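You operate a simulated robot arm through the tools that you are given. There is no shell and no other tool. Be economical: measure what you need, move in short steps, check, and stop when the job is done.

The job below is to be done with a simulated robot arm. You get a single attempt, and the scene is never put back.

TASK
Take the yellow glue stick and put it on top of the dots folder with the teal card. Then put the blue lint brush on the wooden hoop. Then put the green glue stick on the top of the stamping table away on the upper shelf under the ledge. Then take the water bottle and leave it on the pink card pack. Then press the zero button two times. Then take the grey thread cone and put it on the craft mat. Then open the accessory drawer. The order counts. Set down upright: yellow glue stick, green glue stick, water bottle, grey thread cone.

The check looks at the end state, three seconds after you hand in, the way a careful person would. Anything else that was tipped, shoved, dropped, spilled or broken makes it a failure.

THE ROBOT
A 6-joint arm with a two-finger parallel gripper on a trunk, on a base that drives. Base frame: it is fixed to the floor where the robot stands at the start and does not move with it; the origin is under the middle of the robot, x ahead of it, y to its left, z up; the surface under the hand at the start is at about z = 800. Units: mm, rad, N and s.
With the tool pointing down near the work surface it reaches from about 280 to 680 mm from the robot's upright axis, wherever it stands. Its first joint turns from -2.897 to 2.897 rad. Places, roughly: accessory drawer [1500, -300, 1000]; blue lint brush (14x5x4 cm) [1200, -1600, 300]; craft mat [400, -2400, 800]; dots folder with the teal card [500, 500, 750]; green glue stick (3x3x8 cm) [500, -1900, 800]; grey thread cone (5x5x7 cm) [-1500, -1500, 800]; pink card pack (10x6x2 cm) [500, -2200, 800]; upper shelf under the ledge (15x70 cm) [1380, -1660, 600]; water bottle (4x4x8 cm) [600, -2600, 800]; wooden hoop (12x14x2 cm) [700, 0, 1100]; yellow glue stick (3x3x8 cm) [500, 100, 800]; zero button [-1200, -1400, 800]. Payload 1.57 kg.
The tool frame sits at the grasp point between the pads (the TCP): z along the fingers, y along the line on which they close. The tips reach 30 mm beyond it. The gripper opens to 110 mm. The fingers are 24 mm wide and 12 mm thick; the gripper's body (48 by 112 mm) begins 78 mm behind the TCP.
Orientation is that of the tool frame in the base frame, as a unit quaternion [x, y, z, w]. With the fingers straight down and closing along the base's y, the tool's x points along the base's -x, its y along +y and its z along -z.

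THE INTERFACE
- The arm moves only by the tool drive_tool. Its argument "rows" is a list of rows, each an object (a shift or turn left out is 0, a gripper value left out holds the last) with "travel": the shift along the tool's x, y, z in mm, a list of three; "rot": the turn, a rotation vector about the tool's x, y, z in rad, a list of three; "gripper": the gripper command, from -1 (fully open) to 1 (shut), values between in proportion. In form: [{"travel": [x, y, z], "rot": [rx, ry, rz], "gripper": gripper}, ...]. A call has 1 to 12 rows; each row is the pose to reach, as a shift and turn from the pose commanded when the call began, along the tool's axes at that moment. Rows are played at 5 a second. More than 50 mm and 0.15 rad between two rows, or a gripper value outside its range, and nothing of the call is played. Where a pose cannot be reached the arm comes as near as it can. A force on the tool above 40 N (or 10 N above the force at the start of the call, whichever is more), or a blocked arm, ends the call early, and 0.2 s more pass. Each finger travels about 108 mm/s and halts on what it meets, pressing with about 33 N; the grip force reading is that of the motor and also rises with nothing between the fingers. The clock runs only during rows and for 0.2 s after the last one: add rows that repeat a pose to give the fingers time. It gives the time, the measured TCP pose, the force on the tool (base axes), the opening and the grip force at its end, in the units of the frame above (readings bear some noise), with the torque about the TCP (base axes, N m) and any sound that the robot's microphone picked up.
- Cameras (640 x 400 px; columns grow to the right, rows downward): "scene" is now at [49.7, 173, 1632.8]; the picture's right is [0.38, -0.92, 0.00], its down [-0.62, -0.26, -0.74] and it looks along [0.69, 0.29, -0.67] (base axes); focal length 294 px, centre (320, 200). "wrist" rides on the gripper at [70, 16, -141] in the tool frame; the picture's right is [-0.23, 0.97, 0.00], its down [-0.86, -0.20, -0.48] and it looks along [-0.47, -0.11, 0.88] (tool axes); focal length 222 px, centre (320, 200). There is no depth. A picture from a camera that has moved, and an enlarged one, comes with that camera's place and axes in the base frame and with its lens. The place of the scene camera against the robot may be out by one fixed shift of up to 18 mm in any direction.
- camera(camera): a new picture of that camera. It takes no simulated time.
- lift_body(by): slides the trunk up (or, below 0, down) by that many mm; the arm and the scene camera ride with it, the base frame stays. It gives what a move gives, with no picture.
- drive_base(legs): drives the robot by 1 to 6 legs, each [ahead, left, turn to the left] in mm, mm and rad, along the robot's own axes; the way and the turn of a leg run together, so that a leg with both is an arc; at most 1500 mm and 3.142 rad a leg. The arm and the cameras ride along, it lands a little off, and it stops where it bumps. It gives what a move gives.
- pan_tilt(pan, tilt): turns the head with the scene camera to pan (to the left, within 2.094 rad either way) and tilt (down, from -0.506 to 1.204), counted from straight ahead of the robot. It gives what a move gives.
- close_up(camera, box): a new picture of the part [left, top, right, bottom] of that camera's present view, enlarged. It takes no simulated time.
- job_done(): hands the job in; it is judged then, once.

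Go step by step. Nothing tells you exact positions but the pictures and the camera data: compare them with the known pose of the tool, close in by small moves and look again before you grip or let go. The budget is 186 turns and 144 pictures, counting those below and the enlarged ones. Unless the task says otherwise, let go and move clear before handing in.

The tools are called after "Request:" as name(argument=value, ...) on one line, values as JSON. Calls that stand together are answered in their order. drive_tool: Moves the arm, as the interface text tells. Its arguments: {"type":"object","properties":{"rows":{"type":"array"}},"required":["rows"]} The other tools are called the same way: lift_body (by) slides the trunk up or down; drive_base (legs) drives the base; pan_tilt (pan, tilt) turns the head that bears the scene camera; camera (camera) takes a picture; close_up (camera, box) takes an enlarged picture of a part of a camera's view; job_done () hands the job in.

At the start:

```text
time_s: 0.0
position: [477.4, 158.9, 1291.4]
tool_rot: [0.0, 1.0, 0.0, 0.0]
wrist_force: [1.0, 0.6, 0.3]
ft_torque: [-0.01, -0.02, 0.01]
width: 109.9
gripper_force: 0.0
trunk travel left (down, up): [-200.0, 390.0]
robot x, y, heading: [-2.6, 2.1, 0.0]
head pan, tilt: [0.394, 0.733]
```

scene: 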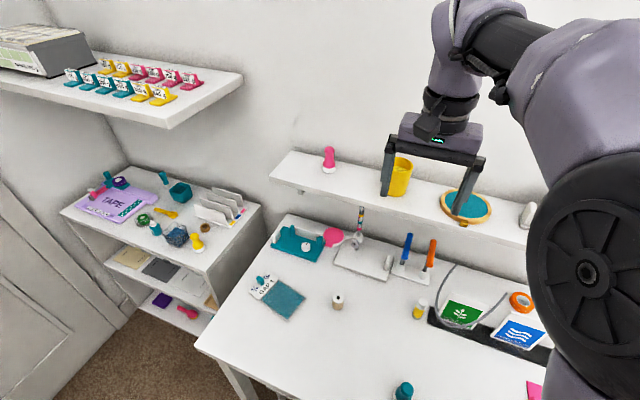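
wrist: 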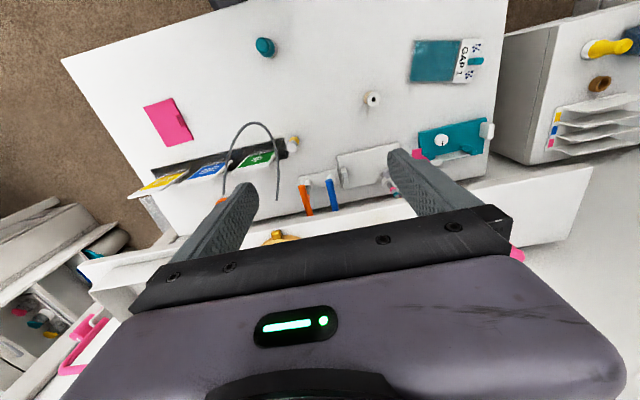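

I see the work table with a yellow object near (540, 80) and a folder with a teal card near (440, 500). First I take closer looks.

Request:
close_up(camera="scene", box=[220, 220, 460, 370])

Request:
close_up(camera="scene", box=[380, 250, 560, 362])

```text
2.67 times, centred on (340, 295) of scene
camera zoom: at [49.7, 173.0, 1632.8], right [0.38, -0.92, 0.0], down [-0.62, -0.26, -0.74], along [0.69, 0.29, -0.67], focal length 783 px, centre (267, -53)
```

zoom: 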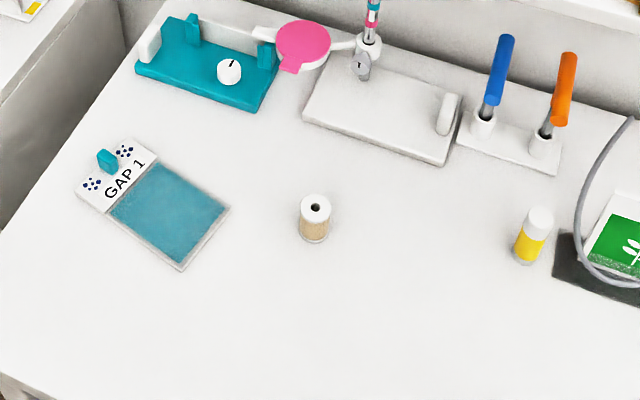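

```text
3.56 times, centred on (470, 306) of scene
camera zoom: at [49.7, 173.0, 1632.8], right [0.38, -0.92, 0.0], down [-0.62, -0.26, -0.74], along [0.69, 0.29, -0.67], focal length 1044 px, centre (-213, -177)
```

zoom: 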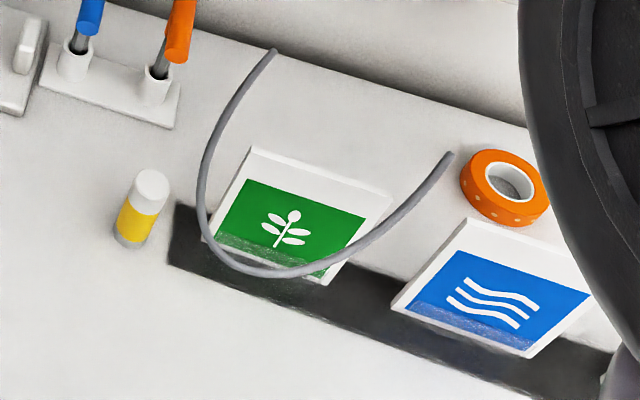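

The yellow stick stands near (540, 70, 800). A grey loop hovers at about z 965 next to it, so I'll come in yawed 90° and leaning to +y, and first I turn and look.

Request:
drive_tool(rows=[{"travel": [-3, 8, 14], "rot": [0, 0, 0.1428]}, {"travel": [-6, 16, 28], "rot": [0, 0, 0.2856]}, {"travel": [-9, 24, 42], "rot": [0, 0, 0.4284]}, {"travel": [-12, 32, 56], "rot": [0, 0, 0.5712]}, {"travel": [-15, 40, 70], "rot": [0, 0, 0.714]}, {"travel": [-18, 48, 84], "rot": [0, 0, 0.8568]}, {"travel": [-21, 56, 98], "rot": [0, 0, 0.9996]}, {"travel": [-24, 64, 112], "rot": [0, 0, 1.1424]}, {"travel": [-27, 72, 126], "rot": [0, 0, 1.2852]}, {"travel": [-30, 80, 140], "rot": [0, 0, 1.428]}, {"travel": [-33, 88, 150], "rot": [0, 0, 1.5708]}])

Request:
camera(camera="wrist")

Request:
camera(camera="scene")

```text
time_s: 2.4
position: [512.1, 247.8, 1140.7]
tool_rot: [0.708, 0.706, 0.0, 0.0]
wrist_force: [0.7, -0.3, -0.5]
ft_torque: [0.03, -0.01, -0.01]
width: 110.2
gripper_force: 0.0
trunk travel left (down, up): [-200.0, 390.0]
robot x, y, heading: [-2.4, -1.1, -0.003]
head pan, tilt: [0.394, 0.733]
```

```text
139 pictures are left
camera wrist: at [528.5, 317.6, 1280.5], right [0.97, -0.23, 0.0], down [-0.2, -0.85, 0.48], along [-0.11, -0.47, -0.88], focal length 222 px, centre (320, 200)
```

wrist: 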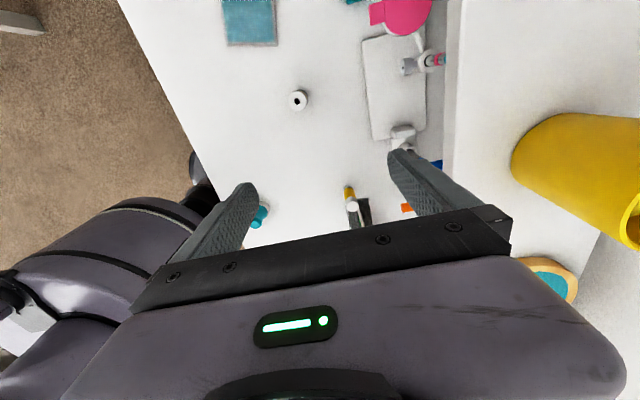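

```text
138 pictures are left
camera scene: at [49.9, 173.2, 1632.7], right [0.38, -0.92, 0.0], down [-0.62, -0.26, -0.74], along [0.69, 0.29, -0.67], focal length 294 px, centre (320, 200)
```

scene: 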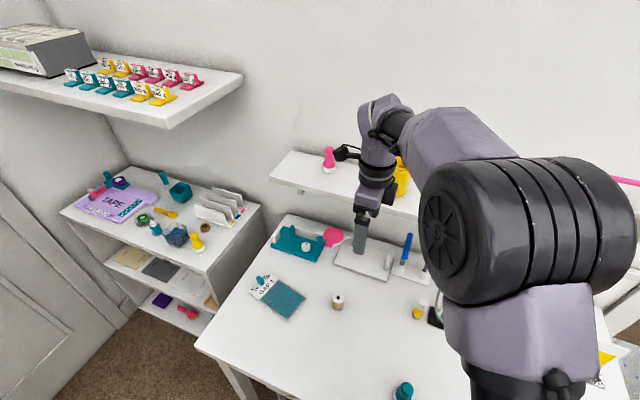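

Turned well; the stick is at about (540, 75). Now I tilt by 0.5 rad and go to a pre-grasp pose.

Request:
drive_tool(rows=[{"travel": [-20, 5, 31], "rot": [0, -0.083, 0], "gripper": -0.3}, {"travel": [-40, 10, 62], "rot": [0, -0.167, 0], "gripper": -0.3}, {"travel": [-60, 15, 93], "rot": [0, -0.25, 0], "gripper": -0.3}, {"travel": [-80, 20, 124], "rot": [0, -0.333, 0], "gripper": -0.3}, {"travel": [-100, 25, 155], "rot": [0, -0.417, 0], "gripper": -0.3}, {"travel": [-118, 28, 186], "rot": [0, -0.5, 0], "gripper": -0.3}])

Request:
camera(camera="wrist")

Request:
close_up(camera="scene", box=[320, 150, 560, 300])

```text
time_s: 3.8
position: [539.0, 130.7, 954.7]
tool_rot: [0.685, 0.685, -0.175, 0.176]
wrist_force: [0.1, -1.1, -0.6]
ft_torque: [-0.02, 0.0, 0.0]
width: 71.6
gripper_force: 0.0
trunk travel left (down, up): [-200.0, 390.0]
robot x, y, heading: [3.0, 1.7, -0.003]
head pan, tilt: [0.394, 0.733]
```

```text
137 pictures are left
camera wrist: at [556.1, 260.7, 1044.1], right [0.97, -0.2, 0.11], down [-0.2, -0.52, 0.83], along [-0.11, -0.83, -0.55], focal length 222 px, centre (320, 200)
```

wrist: 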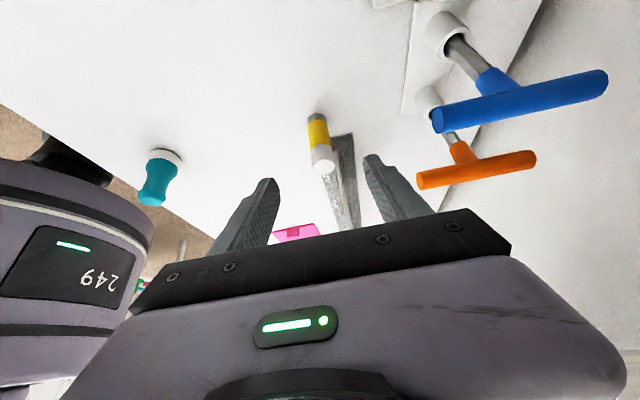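

```text
2.67 times, centred on (440, 225) of scene
camera zoom: at [50.2, 173.2, 1632.7], right [0.38, -0.92, 0.0], down [-0.62, -0.26, -0.74], along [0.69, 0.29, -0.67], focal length 783 px, centre (0, 133)
```

zoom: 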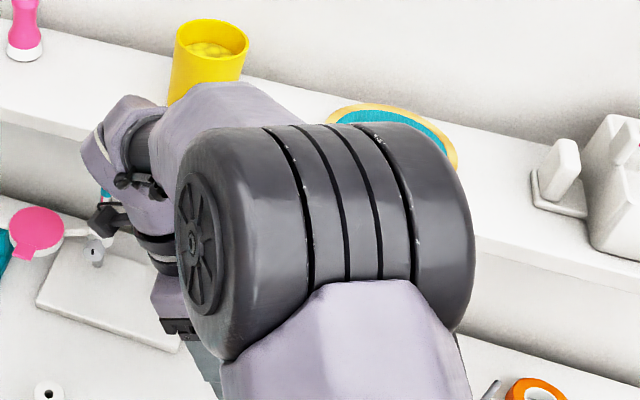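

The stick is pinned at (541.5, 82). I advance along the tool axis and close.

Request:
drive_tool(rows=[{"travel": [3, 1, 40]}, {"travel": [6, 2, 80]}, {"travel": [7.4, 2.5, 115]}, {"travel": [7.4, 2.5, 115]}])

Request:
camera(camera="wrist")

```text
time_s: 4.8
position: [540.3, 81.8, 853.9]
tool_rot: [0.685, 0.685, -0.175, 0.175]
wrist_force: [1.4, -0.3, -0.3]
ft_torque: [-0.01, -0.02, 0.02]
width: 71.4
gripper_force: 0.0
trunk travel left (down, up): [-200.0, 390.0]
robot x, y, heading: [-0.2, 2.9, 0.002]
head pan, tilt: [0.394, 0.733]
```

```text
135 pictures are left
camera wrist: at [556.5, 211.3, 943.0], right [0.97, -0.2, 0.11], down [-0.2, -0.52, 0.83], along [-0.11, -0.83, -0.55], focal length 222 px, centre (320, 200)
```

wrist: 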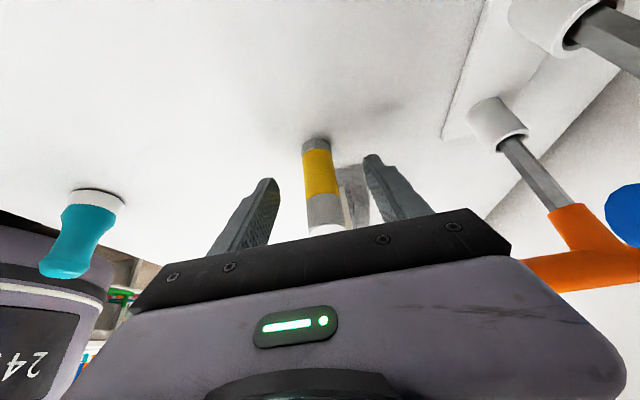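

Request:
drive_tool(rows=[{"travel": [0, 0, 0], "gripper": 1}, {"travel": [0, 0, 0], "gripper": 1}, {"travel": [0, 0, 0], "gripper": 1}, {"travel": [0, 0, 0], "gripper": 1}])

Request:
camera(camera="wrist")

```text
time_s: 5.8
position: [540.3, 81.2, 854.0]
tool_rot: [0.686, 0.685, -0.175, 0.174]
wrist_force: [-0.2, -0.6, -0.2]
ft_torque: [0.0, 0.02, -0.03]
width: 24.2
gripper_force: 33.1
trunk travel left (down, up): [-200.0, 390.0]
robot x, y, heading: [0.5, -3.7, 0.001]
head pan, tilt: [0.394, 0.733]
heard: snap
```

```text
134 pictures are left
camera wrist: at [556.5, 211.4, 943.3], right [0.97, -0.2, 0.11], down [-0.2, -0.52, 0.83], along [-0.11, -0.83, -0.55], focal length 222 px, centre (320, 200)
```

wrist: 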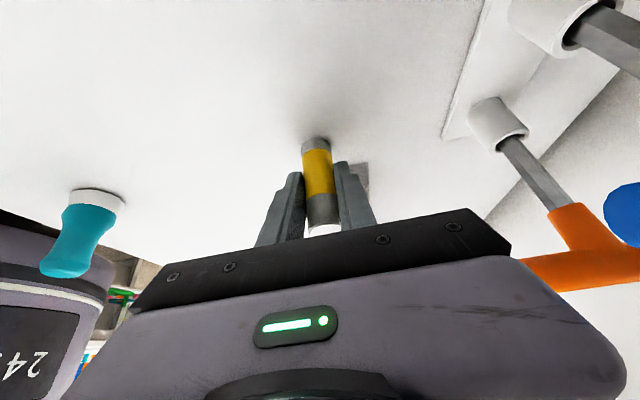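

Gripped (width 24, about stick size). I retreat along the tool axis, then move left toward the folder while straightening up.

Request:
drive_tool(rows=[{"travel": [0, 0, -10]}, {"travel": [0, 0, -45]}, {"travel": [0, 0, -85]}, {"travel": [0, 0, -120]}, {"travel": [30, -14, -143], "rot": [0, 0.071, 0]}, {"travel": [60, -28, -166], "rot": [0, 0.142, 0]}, {"travel": [90, -42, -190], "rot": [0, 0.213, 0]}, {"travel": [120, -56, -213], "rot": [0, 0.284, 0]}, {"travel": [150, -70, -236], "rot": [0, 0.355, 0]}, {"travel": [181, -85, -260], "rot": [0, 0.426, 0]}, {"travel": [212, -100, -283], "rot": [0, 0.5, 0]}])

Request:
camera(camera="wrist")

Request:
camera(camera="scene")

```text
time_s: 8.2
position: [439.5, 404.7, 996.8]
tool_rot: [0.707, 0.707, 0.0, 0.0]
wrist_force: [0.1, 0.1, 0.1]
ft_torque: [0.0, -0.03, -0.03]
width: 21.9
gripper_force: 33.0
trunk travel left (down, up): [-200.0, 390.0]
robot x, y, heading: [1.8, 0.4, 0.001]
head pan, tilt: [0.394, 0.733]
```

```text
133 pictures are left
camera wrist: at [456.6, 475.2, 1136.8], right [0.97, -0.23, 0.0], down [-0.2, -0.86, 0.48], along [-0.11, -0.47, -0.88], focal length 222 px, centre (320, 200)
```

wrist: 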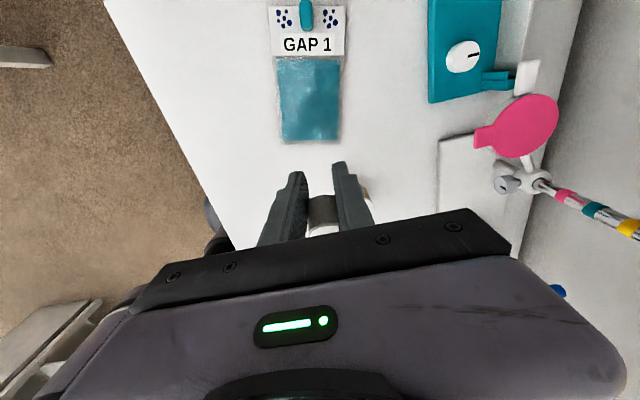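

```text
132 pictures are left
camera scene: at [49.4, 173.3, 1632.7], right [0.38, -0.92, 0.0], down [-0.62, -0.26, -0.74], along [0.69, 0.29, -0.67], focal length 294 px, centre (320, 200)
```

scene: 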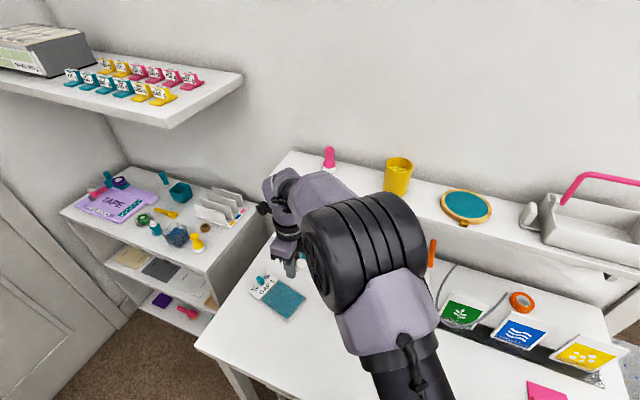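

The card centre is at about (437, 453). The stick now leans in the tilted grasp frame, so I must tilt back to set it down; I shift the base left for reach.

Request:
drive_base(legs=[[0, 150, 0]])

```text
time_s: 9.6
position: [441.2, 555.2, 996.3]
tool_rot: [0.707, 0.707, 0.0, 0.0]
wrist_force: [-0.7, -0.4, -0.6]
ft_torque: [-0.04, 0.0, -0.06]
width: 21.2
gripper_force: 33.1
trunk travel left (down, up): [-200.0, 390.0]
robot x, y, heading: [0.0, 152.8, 0.002]
head pan, tilt: [0.394, 0.733]
```

Request:
drive_tool(rows=[{"travel": [-25, -1, 20], "rot": [0, -0.125, 0]}, {"travel": [-50, -2, 40], "rot": [0, -0.25, 0]}, {"travel": [-75, -3, 60], "rot": [0, -0.375, 0]}, {"travel": [-100, -4, 80], "rot": [0, -0.5, 0]}, {"travel": [-100, -4, 80], "rot": [0, -0.5, 0]}])

Request:
camera(camera="wrist")

Request:
camera(camera="scene")

```text
time_s: 10.8
position: [435.9, 456.4, 916.2]
tool_rot: [0.684, 0.686, -0.175, 0.175]
wrist_force: [0.6, 0.9, 0.2]
ft_torque: [0.02, 0.0, -0.01]
width: 5.6
gripper_force: 25.8
trunk travel left (down, up): [-200.0, 390.0]
robot x, y, heading: [-1.3, 149.2, 0.005]
head pan, tilt: [0.394, 0.733]
```

```text
131 pictures are left
camera wrist: at [452.5, 586.1, 1004.4], right [0.97, -0.2, 0.11], down [-0.2, -0.52, 0.83], along [-0.11, -0.83, -0.55], focal length 222 px, centre (320, 200)
```

wrist: 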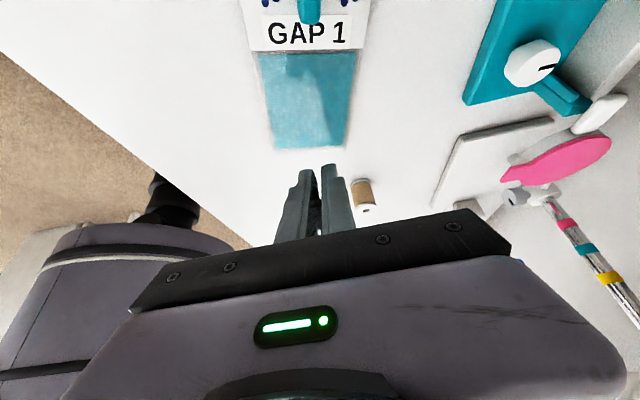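

```text
130 pictures are left
camera scene: at [49.6, 323.5, 1632.8], right [0.38, -0.92, 0.0], down [-0.62, -0.26, -0.74], along [0.69, 0.29, -0.67], focal length 294 px, centre (320, 200)
```

scene: 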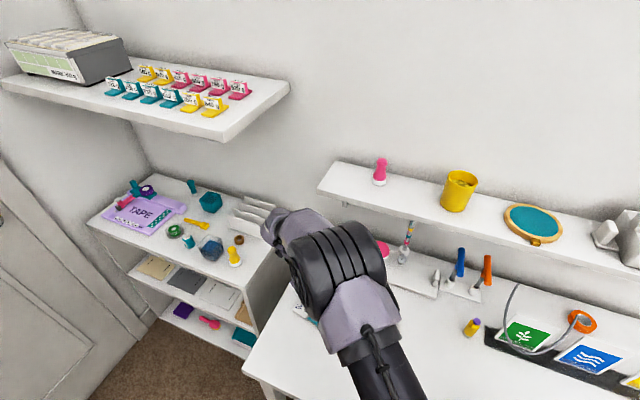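

The fingers are nearly shut and empty: only the cap came off (the snap), and the stick stayed in place. I look for the cap.

Request:
close_up(camera="scene", box=[380, 260, 560, 372])

Request:
close_up(camera="wrist", box=[240, 0, 440, 240])

```text
3.56 times, centred on (470, 316) of scene
camera zoom: at [49.6, 323.5, 1632.8], right [0.38, -0.92, 0.0], down [-0.62, -0.26, -0.74], along [0.69, 0.29, -0.67], focal length 1044 px, centre (-213, -212)
```

zoom: 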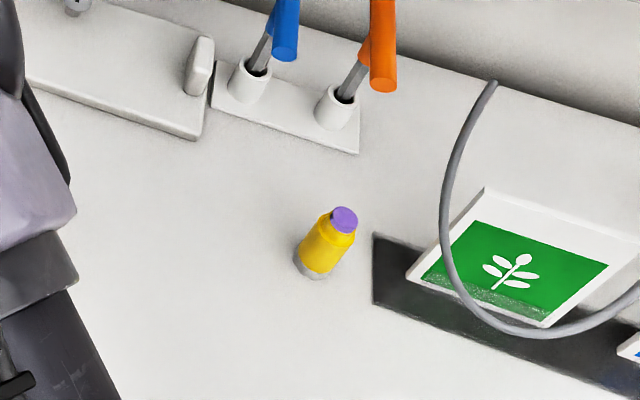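

```text
1.67 times, centred on (340, 120) of wrist
camera zoom: at [452.5, 586.1, 1004.4], right [0.97, -0.2, 0.11], down [-0.2, -0.52, 0.83], along [-0.11, -0.83, -0.55], focal length 370 px, centre (287, 333)
```

zoom: 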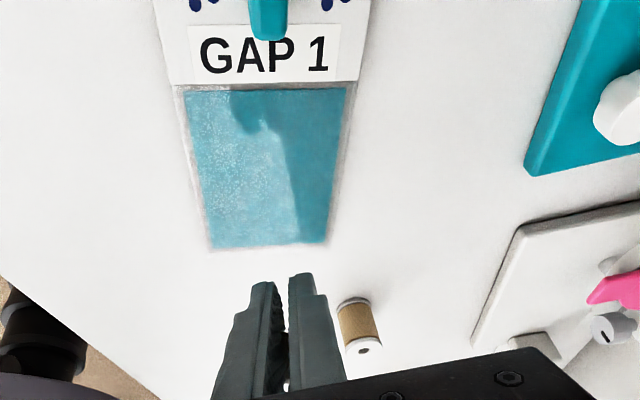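

Request:
drive_tool(rows=[{"travel": [0, 0, 0], "gripper": 1}, {"travel": [0, 0, 0], "gripper": 1}, {"travel": [0, 0, 0], "gripper": 1}])

Request:
camera(camera="wrist")

```text
time_s: 11.6
position: [435.9, 456.6, 914.5]
tool_rot: [0.685, 0.685, -0.175, 0.175]
wrist_force: [-0.5, 0.0, -0.2]
ft_torque: [-0.01, -0.01, 0.01]
width: 4.6
gripper_force: 24.7
trunk travel left (down, up): [-200.0, 390.0]
robot x, y, heading: [-1.9, 148.7, -0.001]
head pan, tilt: [0.394, 0.733]
```

```text
127 pictures are left
camera wrist: at [452.5, 586.3, 1004.5], right [0.97, -0.2, 0.11], down [-0.2, -0.52, 0.83], along [-0.11, -0.83, -0.55], focal length 222 px, centre (320, 200)
```

wrist: 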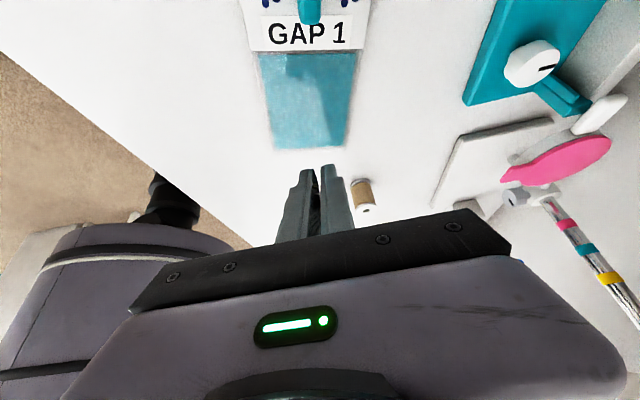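

I raise and straighten the tool to see the gripper and table from the scene camera.

Request:
drive_tool(rows=[{"travel": [0, 0, -40], "rot": [0, 0.1, 0]}, {"travel": [0, 0, -80], "rot": [0, 0.2, 0]}, {"travel": [0, 0, -120], "rot": [0, 0.3, 0]}, {"travel": [10, 0, -160], "rot": [0, 0.4, 0]}, {"travel": [20, 0, -200], "rot": [0, 0.5, 0]}, {"travel": [45, 0, -240], "rot": [0, 0.5, 0]}, {"travel": [70, 0, -280], "rot": [0, 0.5, 0]}, {"travel": [95, 0, -320], "rot": [0, 0.5, 0]}])

Request:
pan_tilt(pan=0.5, tilt=0.85)

Request:
camera(camera="scene")

Request:
camera(camera="wrist")

```text
time_s: 13.4
position: [411.3, 660.7, 1145.7]
tool_rot: [0.707, 0.707, 0.0, 0.0]
wrist_force: [0.2, 0.2, 0.6]
ft_torque: [0.03, 0.0, 0.0]
width: 0.9
gripper_force: 23.5
out of reach, approached as far as the arm can: row 8
trunk travel left (down, up): [-200.0, 390.0]
robot x, y, heading: [-1.9, 149.8, 0.0]
head pan, tilt: [0.394, 0.733]
```

```text
time_s: 14.1
position: [413.1, 661.4, 1145.2]
tool_rot: [0.707, 0.707, 0.0, 0.0]
wrist_force: [-0.5, -0.7, 0.0]
ft_torque: [0.01, 0.01, 0.0]
width: 0.5
gripper_force: 23.0
trunk travel left (down, up): [-200.0, 390.0]
robot x, y, heading: [-2.1, 153.6, 0.001]
head pan, tilt: [0.499, 0.85]
```

```text
126 pictures are left
camera scene: at [40.9, 328.7, 1623.3], right [0.48, -0.88, 0.0], down [-0.66, -0.36, -0.66], along [0.58, 0.32, -0.75], focal length 294 px, centre (320, 200)
```

scene: 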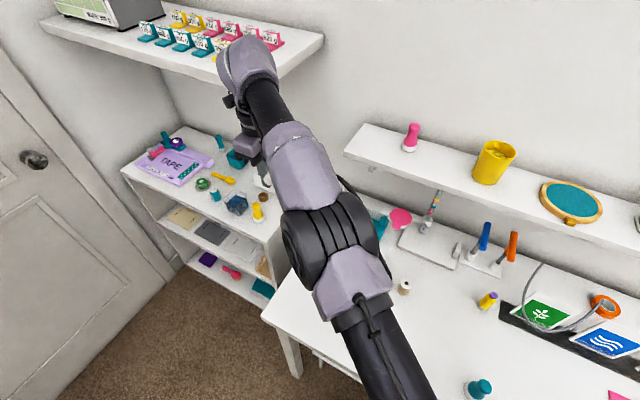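

```text
125 pictures are left
camera wrist: at [429.4, 732.2, 1285.3], right [0.97, -0.23, 0.0], down [-0.2, -0.86, 0.48], along [-0.11, -0.47, -0.88], focal length 222 px, centre (320, 200)
```

wrist: 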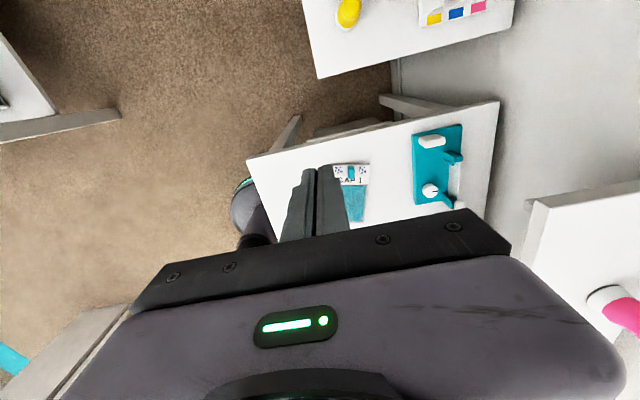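

Request:
drive_tool(rows=[{"travel": [-45, 0, -10]}, {"travel": [-90, 0, -20]}, {"travel": [-135, 0, -30]}, {"travel": [-180, 0, -40]}, {"travel": [-225, 0, -50]}, {"travel": [-270, 0, -60]}, {"travel": [-315, 0, -70]}, {"travel": [-360, 0, -80]}, {"travel": [-405, 0, -90]}, {"travel": [-450, 0, -100]}, {"travel": [-495, 0, -100]}, {"travel": [-540, 0, -100]}])

Request:
camera(camera="scene")

```text
time_s: 16.7
position: [412.9, 119.6, 1247.5]
tool_rot: [0.707, 0.707, 0.0, 0.0]
wrist_force: [0.4, -0.3, 0.4]
ft_torque: [0.03, 0.02, 0.02]
width: 1.2
gripper_force: 23.1
trunk travel left (down, up): [-200.0, 390.0]
robot x, y, heading: [-1.2, 153.5, 0.004]
head pan, tilt: [0.499, 0.85]
```

```text
124 pictures are left
camera scene: at [44.4, 324.0, 1625.4], right [0.42, -0.91, 0.0], down [-0.67, -0.31, -0.68], along [0.62, 0.29, -0.73], focal length 294 px, centre (320, 200)
```

scene: 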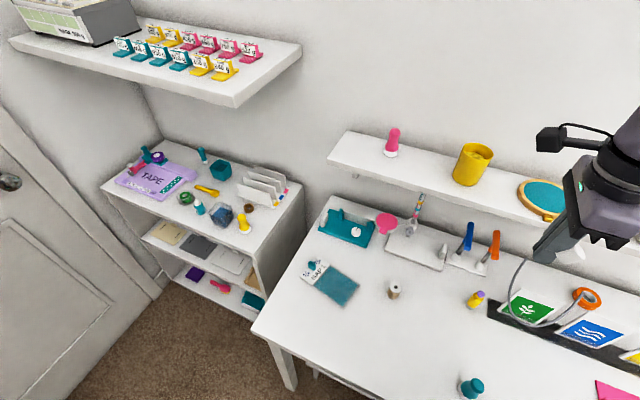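

Request:
close_up(camera="scene", box=[500, 120, 640, 290])

Request:
close_up(camera="scene", box=[240, 190, 500, 400])

```text
2.35 times, centred on (570, 205) of scene
camera zoom: at [44.4, 324.0, 1625.4], right [0.42, -0.91, 0.0], down [-0.67, -0.31, -0.68], along [0.62, 0.29, -0.73], focal length 691 px, centre (-268, 188)
```

zoom: 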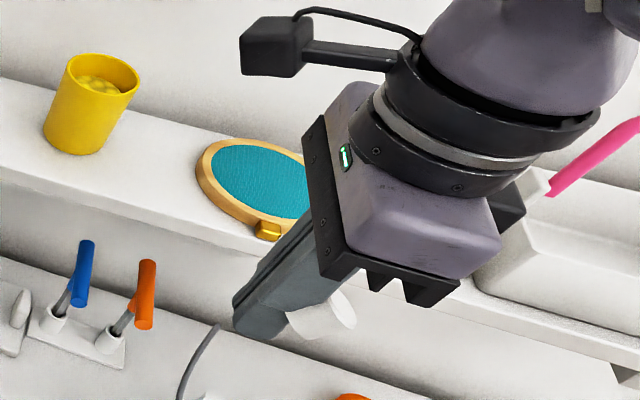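

```text
1.90 times, centred on (370, 295) of scene
camera zoom: at [44.4, 324.0, 1625.4], right [0.42, -0.91, 0.0], down [-0.67, -0.31, -0.68], along [0.62, 0.29, -0.73], focal length 559 px, centre (225, 19)
```

zoom: 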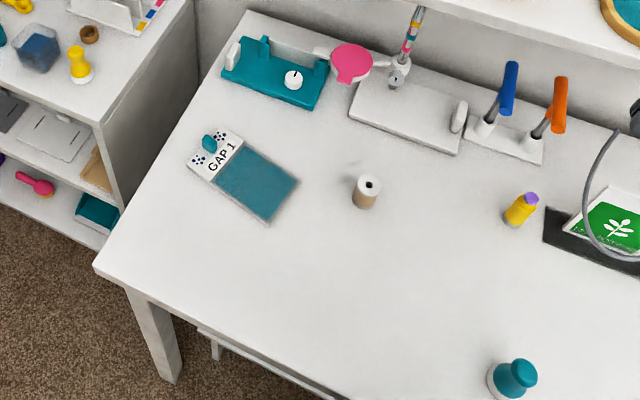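

The cap is still pinched by its edge on the far side of the fingers. I'll carry it gently over a free patch of table, re-tilt and examine it before setting it down.

Request:
drive_tool(rows=[{"travel": [10, -1, 30], "rot": [0, -0.05, 0]}, {"travel": [20, -2, 60], "rot": [0, -0.1, 0]}, {"travel": [30, -4, 90], "rot": [0, -0.15, 0]}, {"travel": [40, -5, 120], "rot": [0, -0.2, 0]}, {"travel": [50, -6, 150], "rot": [0, -0.25, 0]}, {"travel": [60, -8, 180], "rot": [0, -0.3, 0]}, {"travel": [70, -9, 210], "rot": [0, -0.35, 0]}, {"travel": [80, -10, 240], "rot": [0, -0.4, 0]}, {"travel": [88, -11, 270], "rot": [0, -0.45, 0]}, {"travel": [95, -13, 300], "rot": [0, -0.5, 0]}])

Request:
camera(camera="scene")

Request:
camera(camera="wrist")

```text
time_s: 18.9
position: [400.0, 219.3, 943.7]
tool_rot: [0.685, 0.685, -0.175, 0.176]
wrist_force: [0.4, 0.2, -0.7]
ft_torque: [0.02, 0.0, 0.02]
width: 0.7
gripper_force: 23.3
trunk travel left (down, up): [-200.0, 390.0]
robot x, y, heading: [-0.4, 151.8, -0.004]
head pan, tilt: [0.499, 0.85]
```

```text
121 pictures are left
camera scene: at [41.5, 329.4, 1623.2], right [0.48, -0.88, 0.0], down [-0.66, -0.36, -0.66], along [0.58, 0.32, -0.75], focal length 294 px, centre (320, 200)
```

scene: 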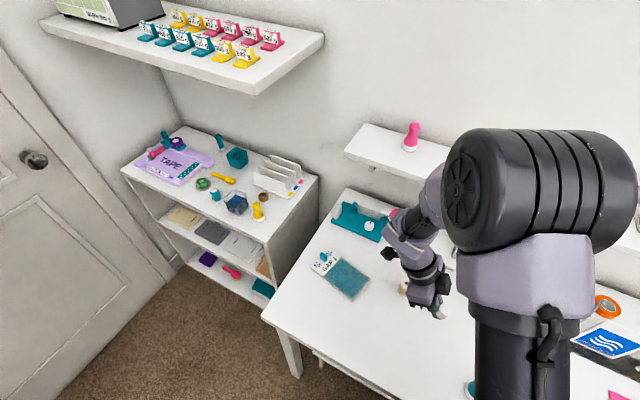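

```text
120 pictures are left
camera wrist: at [416.6, 348.0, 1033.5], right [0.97, -0.2, 0.11], down [-0.2, -0.52, 0.83], along [-0.11, -0.83, -0.55], focal length 222 px, centre (320, 200)
```

wrist: 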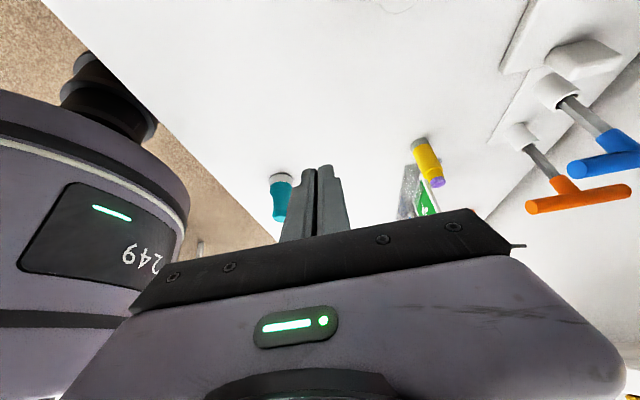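

Request:
close_up(camera="scene", box=[370, 230, 480, 340])

```text
3.64 times, centred on (425, 285) of scene
camera zoom: at [41.5, 329.4, 1623.2], right [0.48, -0.88, 0.0], down [-0.66, -0.36, -0.66], along [0.58, 0.32, -0.75], focal length 1067 px, centre (-62, -109)
```

zoom: 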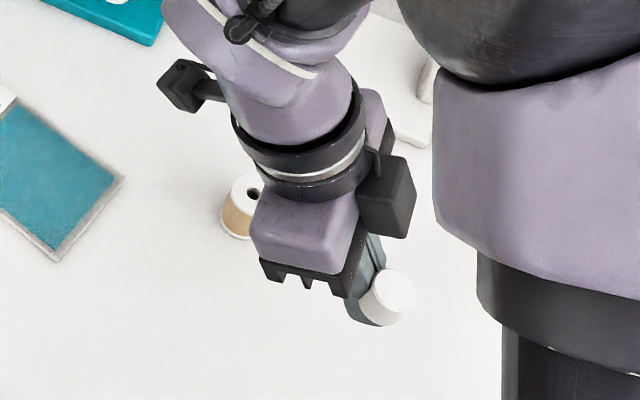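

The cap hangs upright, closed end up, pinched at its edge. I lower it until the fingertips almost touch the table, then open gently so it stands there for a proper regrasp.

Request:
drive_tool(rows=[{"travel": [10, 0, 19]}, {"travel": [21, 0, 38]}, {"travel": [31, 0, 57]}, {"travel": [41, 0, 76]}, {"travel": [47, 0, 87]}, {"travel": [51, 0, 94]}, {"travel": [51, 0, 94]}])

Request:
close_up(camera="scene", box=[370, 250, 480, 360])

```text
time_s: 20.5
position: [400.8, 215.8, 837.0]
tool_rot: [0.685, 0.686, -0.174, 0.175]
wrist_force: [-0.5, -0.1, 0.3]
ft_torque: [0.0, -0.01, -0.01]
width: 0.4
gripper_force: 22.5
trunk travel left (down, up): [-200.0, 390.0]
robot x, y, heading: [1.0, 149.1, -0.0]
head pan, tilt: [0.499, 0.85]
```

```text
3.64 times, centred on (425, 305) of scene
camera zoom: at [41.1, 328.8, 1623.3], right [0.48, -0.88, 0.0], down [-0.66, -0.36, -0.66], along [0.58, 0.32, -0.75], focal length 1067 px, centre (-62, -182)
```

zoom: 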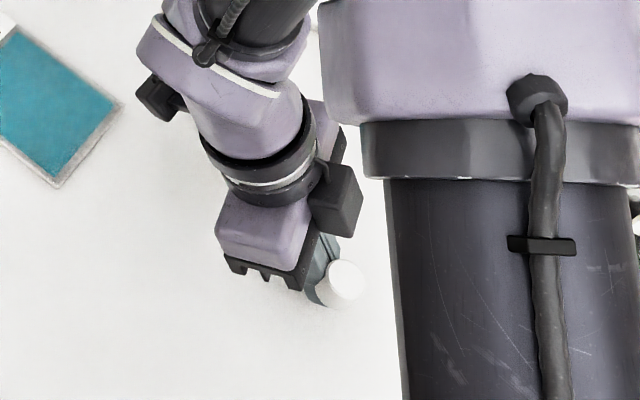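

Request:
drive_tool(rows=[{"travel": [1.7, 0, 3.1]}, {"travel": [1.7, 0, 3.1], "gripper": 0.98}, {"travel": [1.7, 0, 3.1], "gripper": 0.95}, {"travel": [1.7, 0, 3.1], "gripper": 0.9}, {"travel": [1.7, 0, 3.1], "gripper": 0.85}, {"travel": [1.7, 0, 3.1], "gripper": 0.8}, {"travel": [1.7, 0, 3.1], "gripper": 0.8}])

Request:
close_up(camera="scene", box=[370, 250, 480, 360])

```text
time_s: 22.1
position: [400.1, 215.6, 832.8]
tool_rot: [0.686, 0.685, -0.175, 0.174]
wrist_force: [-1.1, 0.0, -0.7]
ft_torque: [0.02, 0.01, -0.03]
width: 11.2
gripper_force: 0.0
trunk travel left (down, up): [-200.0, 390.0]
robot x, y, heading: [1.2, 151.1, 0.0]
head pan, tilt: [0.499, 0.85]
```

```text
3.64 times, centred on (425, 305) of scene
camera zoom: at [41.1, 328.8, 1623.3], right [0.48, -0.88, 0.0], down [-0.66, -0.36, -0.66], along [0.58, 0.32, -0.75], focal length 1067 px, centre (-62, -182)
```

zoom: 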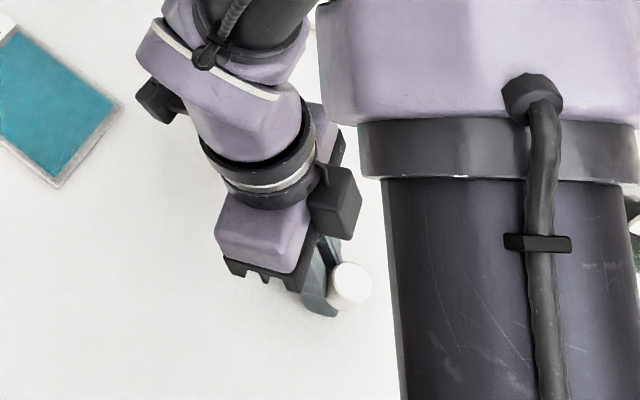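

Request:
drive_tool(rows=[{"travel": [2, 0, -20]}, {"travel": [2, 0, -60], "gripper": 0.6}, {"travel": [2, 0, -100], "gripper": 0.2}, {"travel": [2, 0, -130], "gripper": -0.2}])

Request:
camera(camera="wrist")

```text
time_s: 23.1
position: [400.2, 278.6, 947.9]
tool_rot: [0.686, 0.685, -0.175, 0.174]
wrist_force: [0.0, 0.2, 0.0]
ft_torque: [0.03, 0.02, -0.03]
width: 66.1
gripper_force: 0.1
trunk travel left (down, up): [-200.0, 390.0]
robot x, y, heading: [-1.8, 151.1, -0.002]
head pan, tilt: [0.499, 0.85]
```

```text
116 pictures are left
camera wrist: at [418.1, 410.0, 1036.0], right [0.97, -0.2, 0.11], down [-0.2, -0.52, 0.83], along [-0.11, -0.83, -0.55], focal length 222 px, centre (320, 200)
```

wrist: 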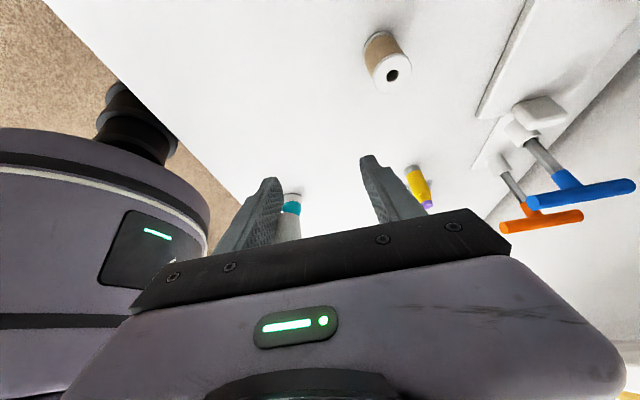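

Request:
close_up(camera="wrist", box=[240, 150, 400, 250])

Request:
close_up(camera="scene", box=[370, 230, 480, 340])

```text
4.00 times, centred on (320, 200) of wrist
camera zoom: at [418.1, 410.0, 1036.0], right [0.97, -0.2, 0.11], down [-0.2, -0.52, 0.83], along [-0.11, -0.83, -0.55], focal length 888 px, centre (320, 200)
```

zoom: 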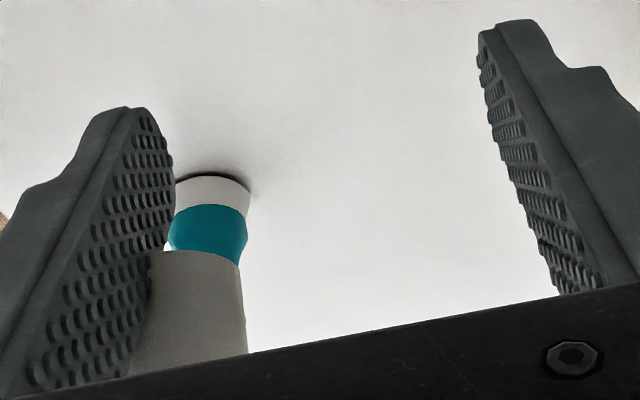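

```text
3.64 times, centred on (425, 285) of scene
camera zoom: at [40.8, 328.9, 1623.3], right [0.48, -0.88, 0.0], down [-0.66, -0.36, -0.66], along [0.58, 0.32, -0.75], focal length 1067 px, centre (-62, -109)
```

zoom: 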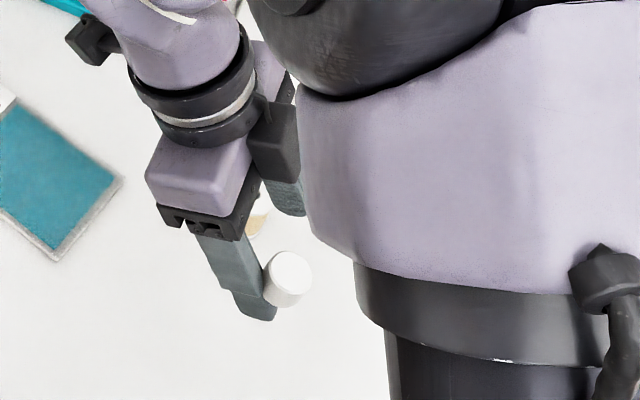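

The cap didn't drop; it clings to the left finger. I raise, straighten and turn the tool so the scene camera can see that side.

Request:
drive_tool(rows=[{"travel": [-20, 0, -36], "rot": [0, 0.125, 0]}, {"travel": [-40, 0, -73], "rot": [0, 0.25, 0]}, {"travel": [-60, 0, -110], "rot": [0, 0.375, 0]}, {"travel": [-80, 0, -146], "rot": [0, 0.5, 0]}])

Request:
drive_tool(rows=[{"rot": [0, 0, 0.14]}, {"rot": [0, 0, 0.28]}, {"rot": [0, 0, 0.42]}, {"rot": [0, 0, 0.56]}, {"rot": [0, 0, 0.7]}, {"rot": [0, 0, 0.84]}, {"rot": [0, 0, 0.98]}, {"rot": [0, 0, 1.12]}, {"rot": [0, 0, 1.26]}, {"rot": [0, 0, 1.4]}, {"rot": [0, 0, 1.5]}])

Request:
camera(camera="scene")

Request:
camera(camera="wrist")

```text
time_s: 24.1
position: [399.5, 279.1, 1114.7]
tool_rot: [0.707, 0.708, 0.001, -0.001]
wrist_force: [-0.6, 0.1, -0.8]
ft_torque: [-0.03, -0.04, 0.01]
width: 66.2
gripper_force: 0.1
trunk travel left (down, up): [-200.0, 390.0]
robot x, y, heading: [-0.6, 149.3, -0.003]
head pan, tilt: [0.499, 0.85]
```

```text
time_s: 26.5
position: [410.2, 256.2, 1121.8]
tool_rot: [0.999, 0.041, -0.006, -0.009]
wrist_force: [-0.1, 0.3, 0.4]
ft_torque: [0.04, -0.04, 0.01]
width: 66.0
gripper_force: 0.0
out of reach, approached as far as the arm can: row 11
trunk travel left (down, up): [-200.0, 390.0]
robot x, y, heading: [-1.0, 151.1, -0.003]
head pan, tilt: [0.499, 0.85]
```

```text
113 pictures are left
camera scene: at [41.2, 328.3, 1623.3], right [0.48, -0.88, 0.0], down [-0.66, -0.36, -0.66], along [0.58, 0.32, -0.75], focal length 294 px, centre (320, 200)
```

scene: 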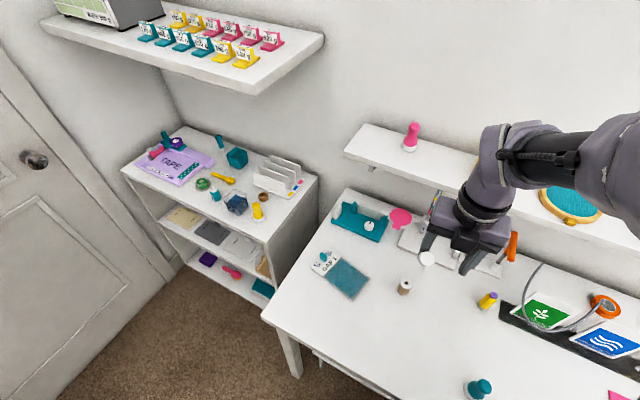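

```text
112 pictures are left
camera wrist: at [483.3, 244.5, 1262.0], right [-0.15, -0.99, -0.02], down [-0.86, 0.12, 0.49], along [-0.48, 0.09, -0.87], focal length 222 px, centre (320, 200)
```

wrist: 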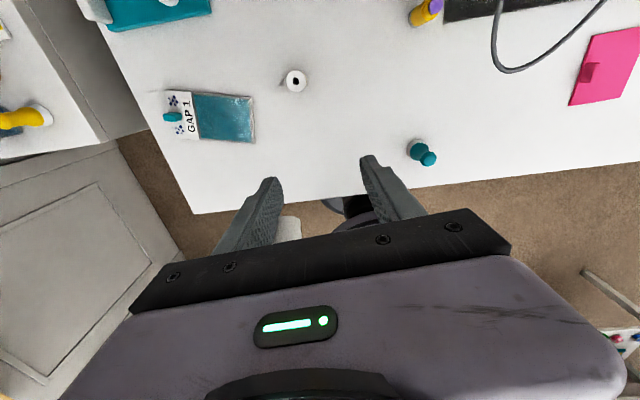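

Request:
close_up(camera="scene", box=[390, 180, 530, 290])

Request:
close_up(camera="wrist", box=[200, 150, 440, 290])

```text
3.64 times, centred on (460, 235) of scene
camera zoom: at [41.2, 328.3, 1623.3], right [0.48, -0.88, 0.0], down [-0.66, -0.36, -0.66], along [0.58, 0.32, -0.75], focal length 1067 px, centre (-189, 73)
```

zoom: 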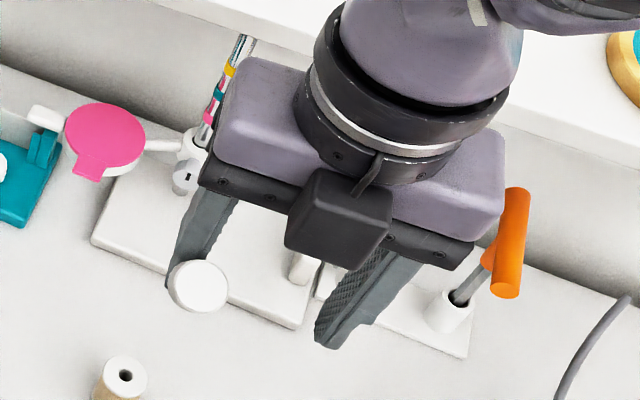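

```text
2.67 times, centred on (320, 220) of wrist
camera zoom: at [483.3, 244.5, 1262.0], right [-0.15, -0.99, -0.02], down [-0.86, 0.12, 0.49], along [-0.48, 0.09, -0.87], focal length 592 px, centre (320, 147)
```

zoom: 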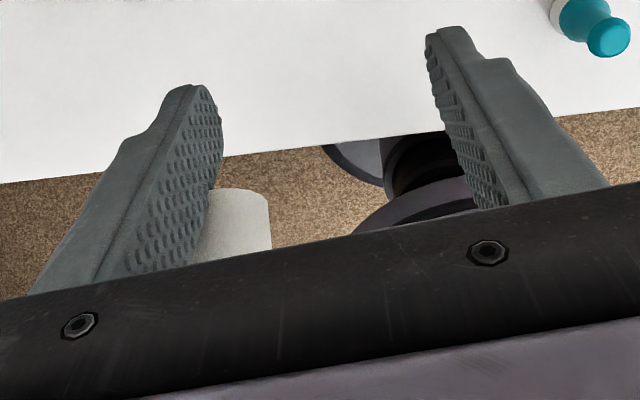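

The cap sticks to the side of the left finger. I bring the gripper nearer to the scene camera to measure exactly how it sits.

Request:
drive_tool(rows=[{"travel": [-13, -15, -40]}, {"travel": [-26, -30, -80]}, {"travel": [-40, -45, -120]}, {"travel": [-53, -60, -160]}, {"travel": [-66, -70, -200]}, {"travel": [-66, -70, -200]}])

Request:
camera(camera="scene")

```text
time_s: 27.9
position: [336.8, 324.1, 1322.0]
tool_rot: [0.999, 0.035, 0.0, -0.001]
wrist_force: [0.2, 0.1, 0.2]
ft_torque: [-0.04, 0.01, -0.02]
width: 66.1
gripper_force: 0.1
out of reach, approached as far as the arm can: row 1, 2, 3, 4
trunk travel left (down, up): [-200.0, 390.0]
robot x, y, heading: [0.8, 151.6, 0.001]
head pan, tilt: [0.499, 0.85]
```

```text
109 pictures are left
camera scene: at [50.4, 275.7, 1625.0], right [-0.2, -0.98, 0.0], down [-0.72, 0.14, -0.68], along [0.66, -0.13, -0.74], focal length 294 px, centre (320, 200)
```

scene: 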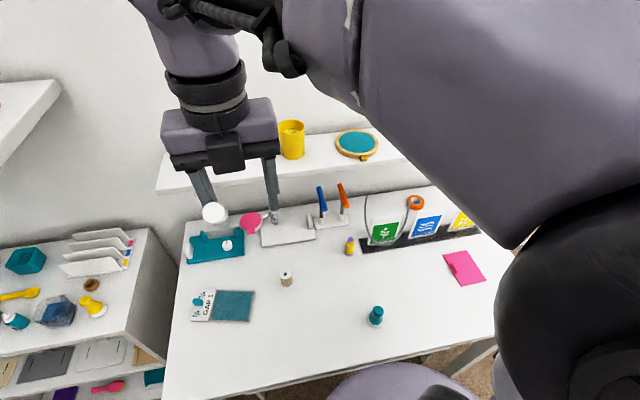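

Request:
close_up(camera="scene", box=[160, 140, 320, 240])

Request:
close_up(camera="wrist", box=[220, 150, 420, 275])

```text
4.00 times, centred on (240, 190) of scene
camera zoom: at [50.4, 275.7, 1625.0], right [-0.2, -0.98, 0.0], down [-0.72, 0.14, -0.68], along [0.66, -0.13, -0.74], focal length 1174 px, centre (640, 240)
```

zoom: 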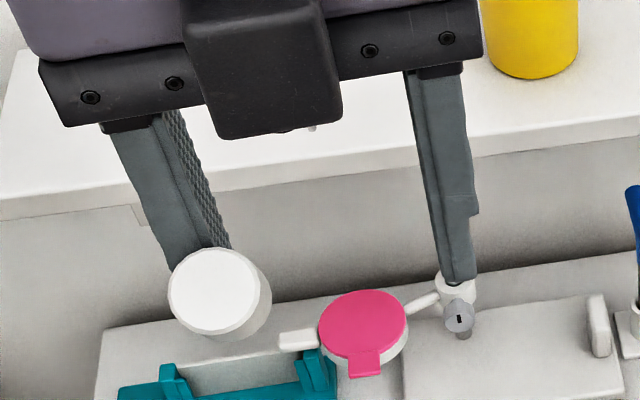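

```text
3.20 times, centred on (320, 212) of wrist
camera zoom: at [408.9, 313.4, 1463.0], right [-0.16, -0.99, 0.0], down [-0.87, 0.14, 0.48], along [-0.47, 0.07, -0.88], focal length 711 px, centre (320, 160)
```

zoom: 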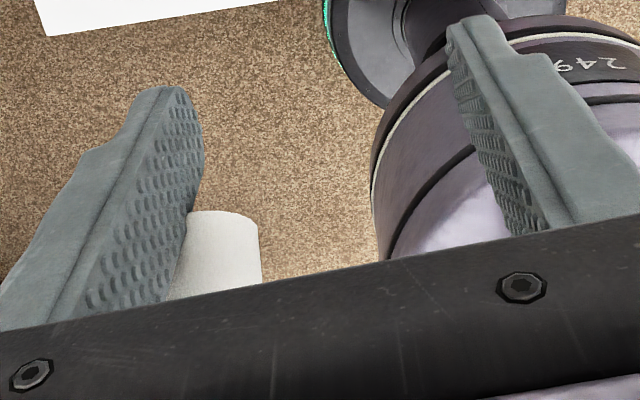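

The cap sits rigidly on the left finger with its open end at about tool (-13, -33, +2), axis as in the tilted grasp. I'll use that to push it back onto the stick: first I return to the yawed pose above the stick.

Request:
drive_tool(rows=[{"travel": [20, 17, 27], "rot": [0, 0, -0.136]}, {"travel": [39, 34, 55], "rot": [0, 0, -0.273]}, {"travel": [58, 52, 82], "rot": [0, 0, -0.409]}, {"travel": [78, 69, 110], "rot": [0, 0, -0.545]}, {"travel": [97, 86, 137], "rot": [0, 0, -0.682]}, {"travel": [117, 103, 165], "rot": [0, 0, -0.818]}, {"travel": [136, 120, 192], "rot": [0, 0, -0.955]}, {"travel": [156, 138, 220], "rot": [0, 0, -1.09]}, {"travel": [175, 155, 247], "rot": [0, 0, -1.227]}, {"travel": [195, 172, 275], "rot": [0, 0, -1.364]}, {"travel": [214, 189, 302], "rot": [0, 0, -1.5]}])

```text
time_s: 30.3
position: [569.1, 150.0, 1020.3]
tool_rot: [0.706, 0.708, 0.0, 0.0]
wrist_force: [0.3, -0.5, 0.3]
ft_torque: [0.0, 0.01, -0.01]
width: 66.1
gripper_force: 0.2
trunk travel left (down, up): [-200.0, 390.0]
robot x, y, heading: [-0.9, 153.6, 0.001]
head pan, tilt: [0.499, 0.85]
```

Request:
drive_tool(rows=[{"travel": [-14, -1, 28], "rot": [0, -0.125, 0], "gripper": 0.0}, {"travel": [-28, -2, 56], "rot": [0, -0.25, 0], "gripper": 0.2}, {"travel": [-42, -4, 85], "rot": [0, -0.375, 0], "gripper": 0.2}, {"travel": [-56, -5, 113], "rot": [0, -0.5, 0], "gripper": 0.2}, {"travel": [-56, -5, 113], "rot": [0, -0.5, 0], "gripper": 0.2}])

Request:
close_up(camera="wrist", box=[220, 100, 420, 250])

Request:
camera(camera="scene")

```text
time_s: 31.5
position: [562.4, 92.8, 906.8]
tool_rot: [0.685, 0.685, -0.175, 0.176]
wrist_force: [-0.1, 0.9, 3.1]
ft_torque: [0.02, 0.1, -0.02]
width: 44.4
gripper_force: 0.1
trunk travel left (down, up): [-200.0, 390.0]
robot x, y, heading: [-1.3, 154.8, -0.0]
head pan, tilt: [0.499, 0.85]
```

```text
2.67 times, centred on (320, 175) of wrist
camera zoom: at [578.0, 223.1, 996.1], right [0.97, -0.2, 0.11], down [-0.2, -0.52, 0.83], along [-0.11, -0.83, -0.55], focal length 592 px, centre (320, 267)
```

zoom: 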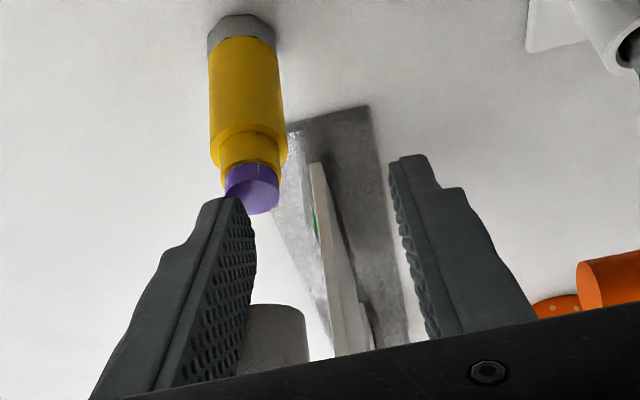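

```text
105 pictures are left
camera scene: at [40.9, 328.8, 1623.3], right [0.48, -0.88, 0.0], down [-0.66, -0.36, -0.66], along [0.58, 0.32, -0.75], focal length 294 px, centre (320, 200)
```

scene: 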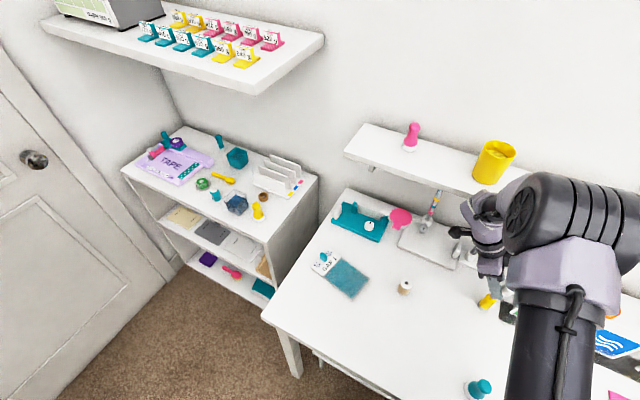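

The fingertip reaches the stick before the cap can, so this can't work; I back off straight away. I'll take the cap to the free patch and shake it loose low over the table with quick finger strokes.

Request:
drive_tool(rows=[{"travel": [0, 0, -25]}, {"travel": [0, 0, -60]}, {"travel": [30, -35, -75]}, {"travel": [55, -75, -80]}, {"travel": [80, -110, -80]}, {"travel": [100, -145, -65]}, {"travel": [115, -165, -30]}, {"travel": [128, -165, 5]}, {"travel": [140, -165, 10]}])

Request:
close_up(camera="scene", box=[360, 230, 520, 340])

```text
time_s: 33.5
position: [397.1, 213.0, 832.6]
tool_rot: [0.685, 0.686, -0.174, 0.176]
wrist_force: [0.0, 0.3, -0.1]
ft_torque: [0.0, 0.01, 0.01]
width: 44.3
gripper_force: 0.5
trunk travel left (down, up): [-200.0, 390.0]
robot x, y, heading: [-0.6, 150.2, 0.003]
head pan, tilt: [0.499, 0.85]
```

```text
3.64 times, centred on (440, 285) of scene
camera zoom: at [41.0, 329.1, 1623.3], right [0.48, -0.88, 0.0], down [-0.66, -0.36, -0.66], along [0.58, 0.32, -0.75], focal length 1067 px, centre (-116, -109)
```

zoom: 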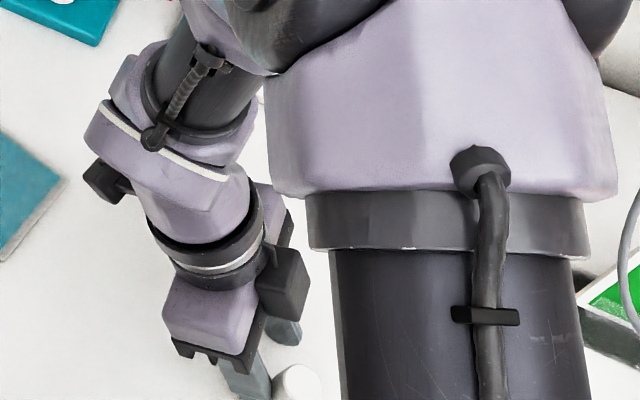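

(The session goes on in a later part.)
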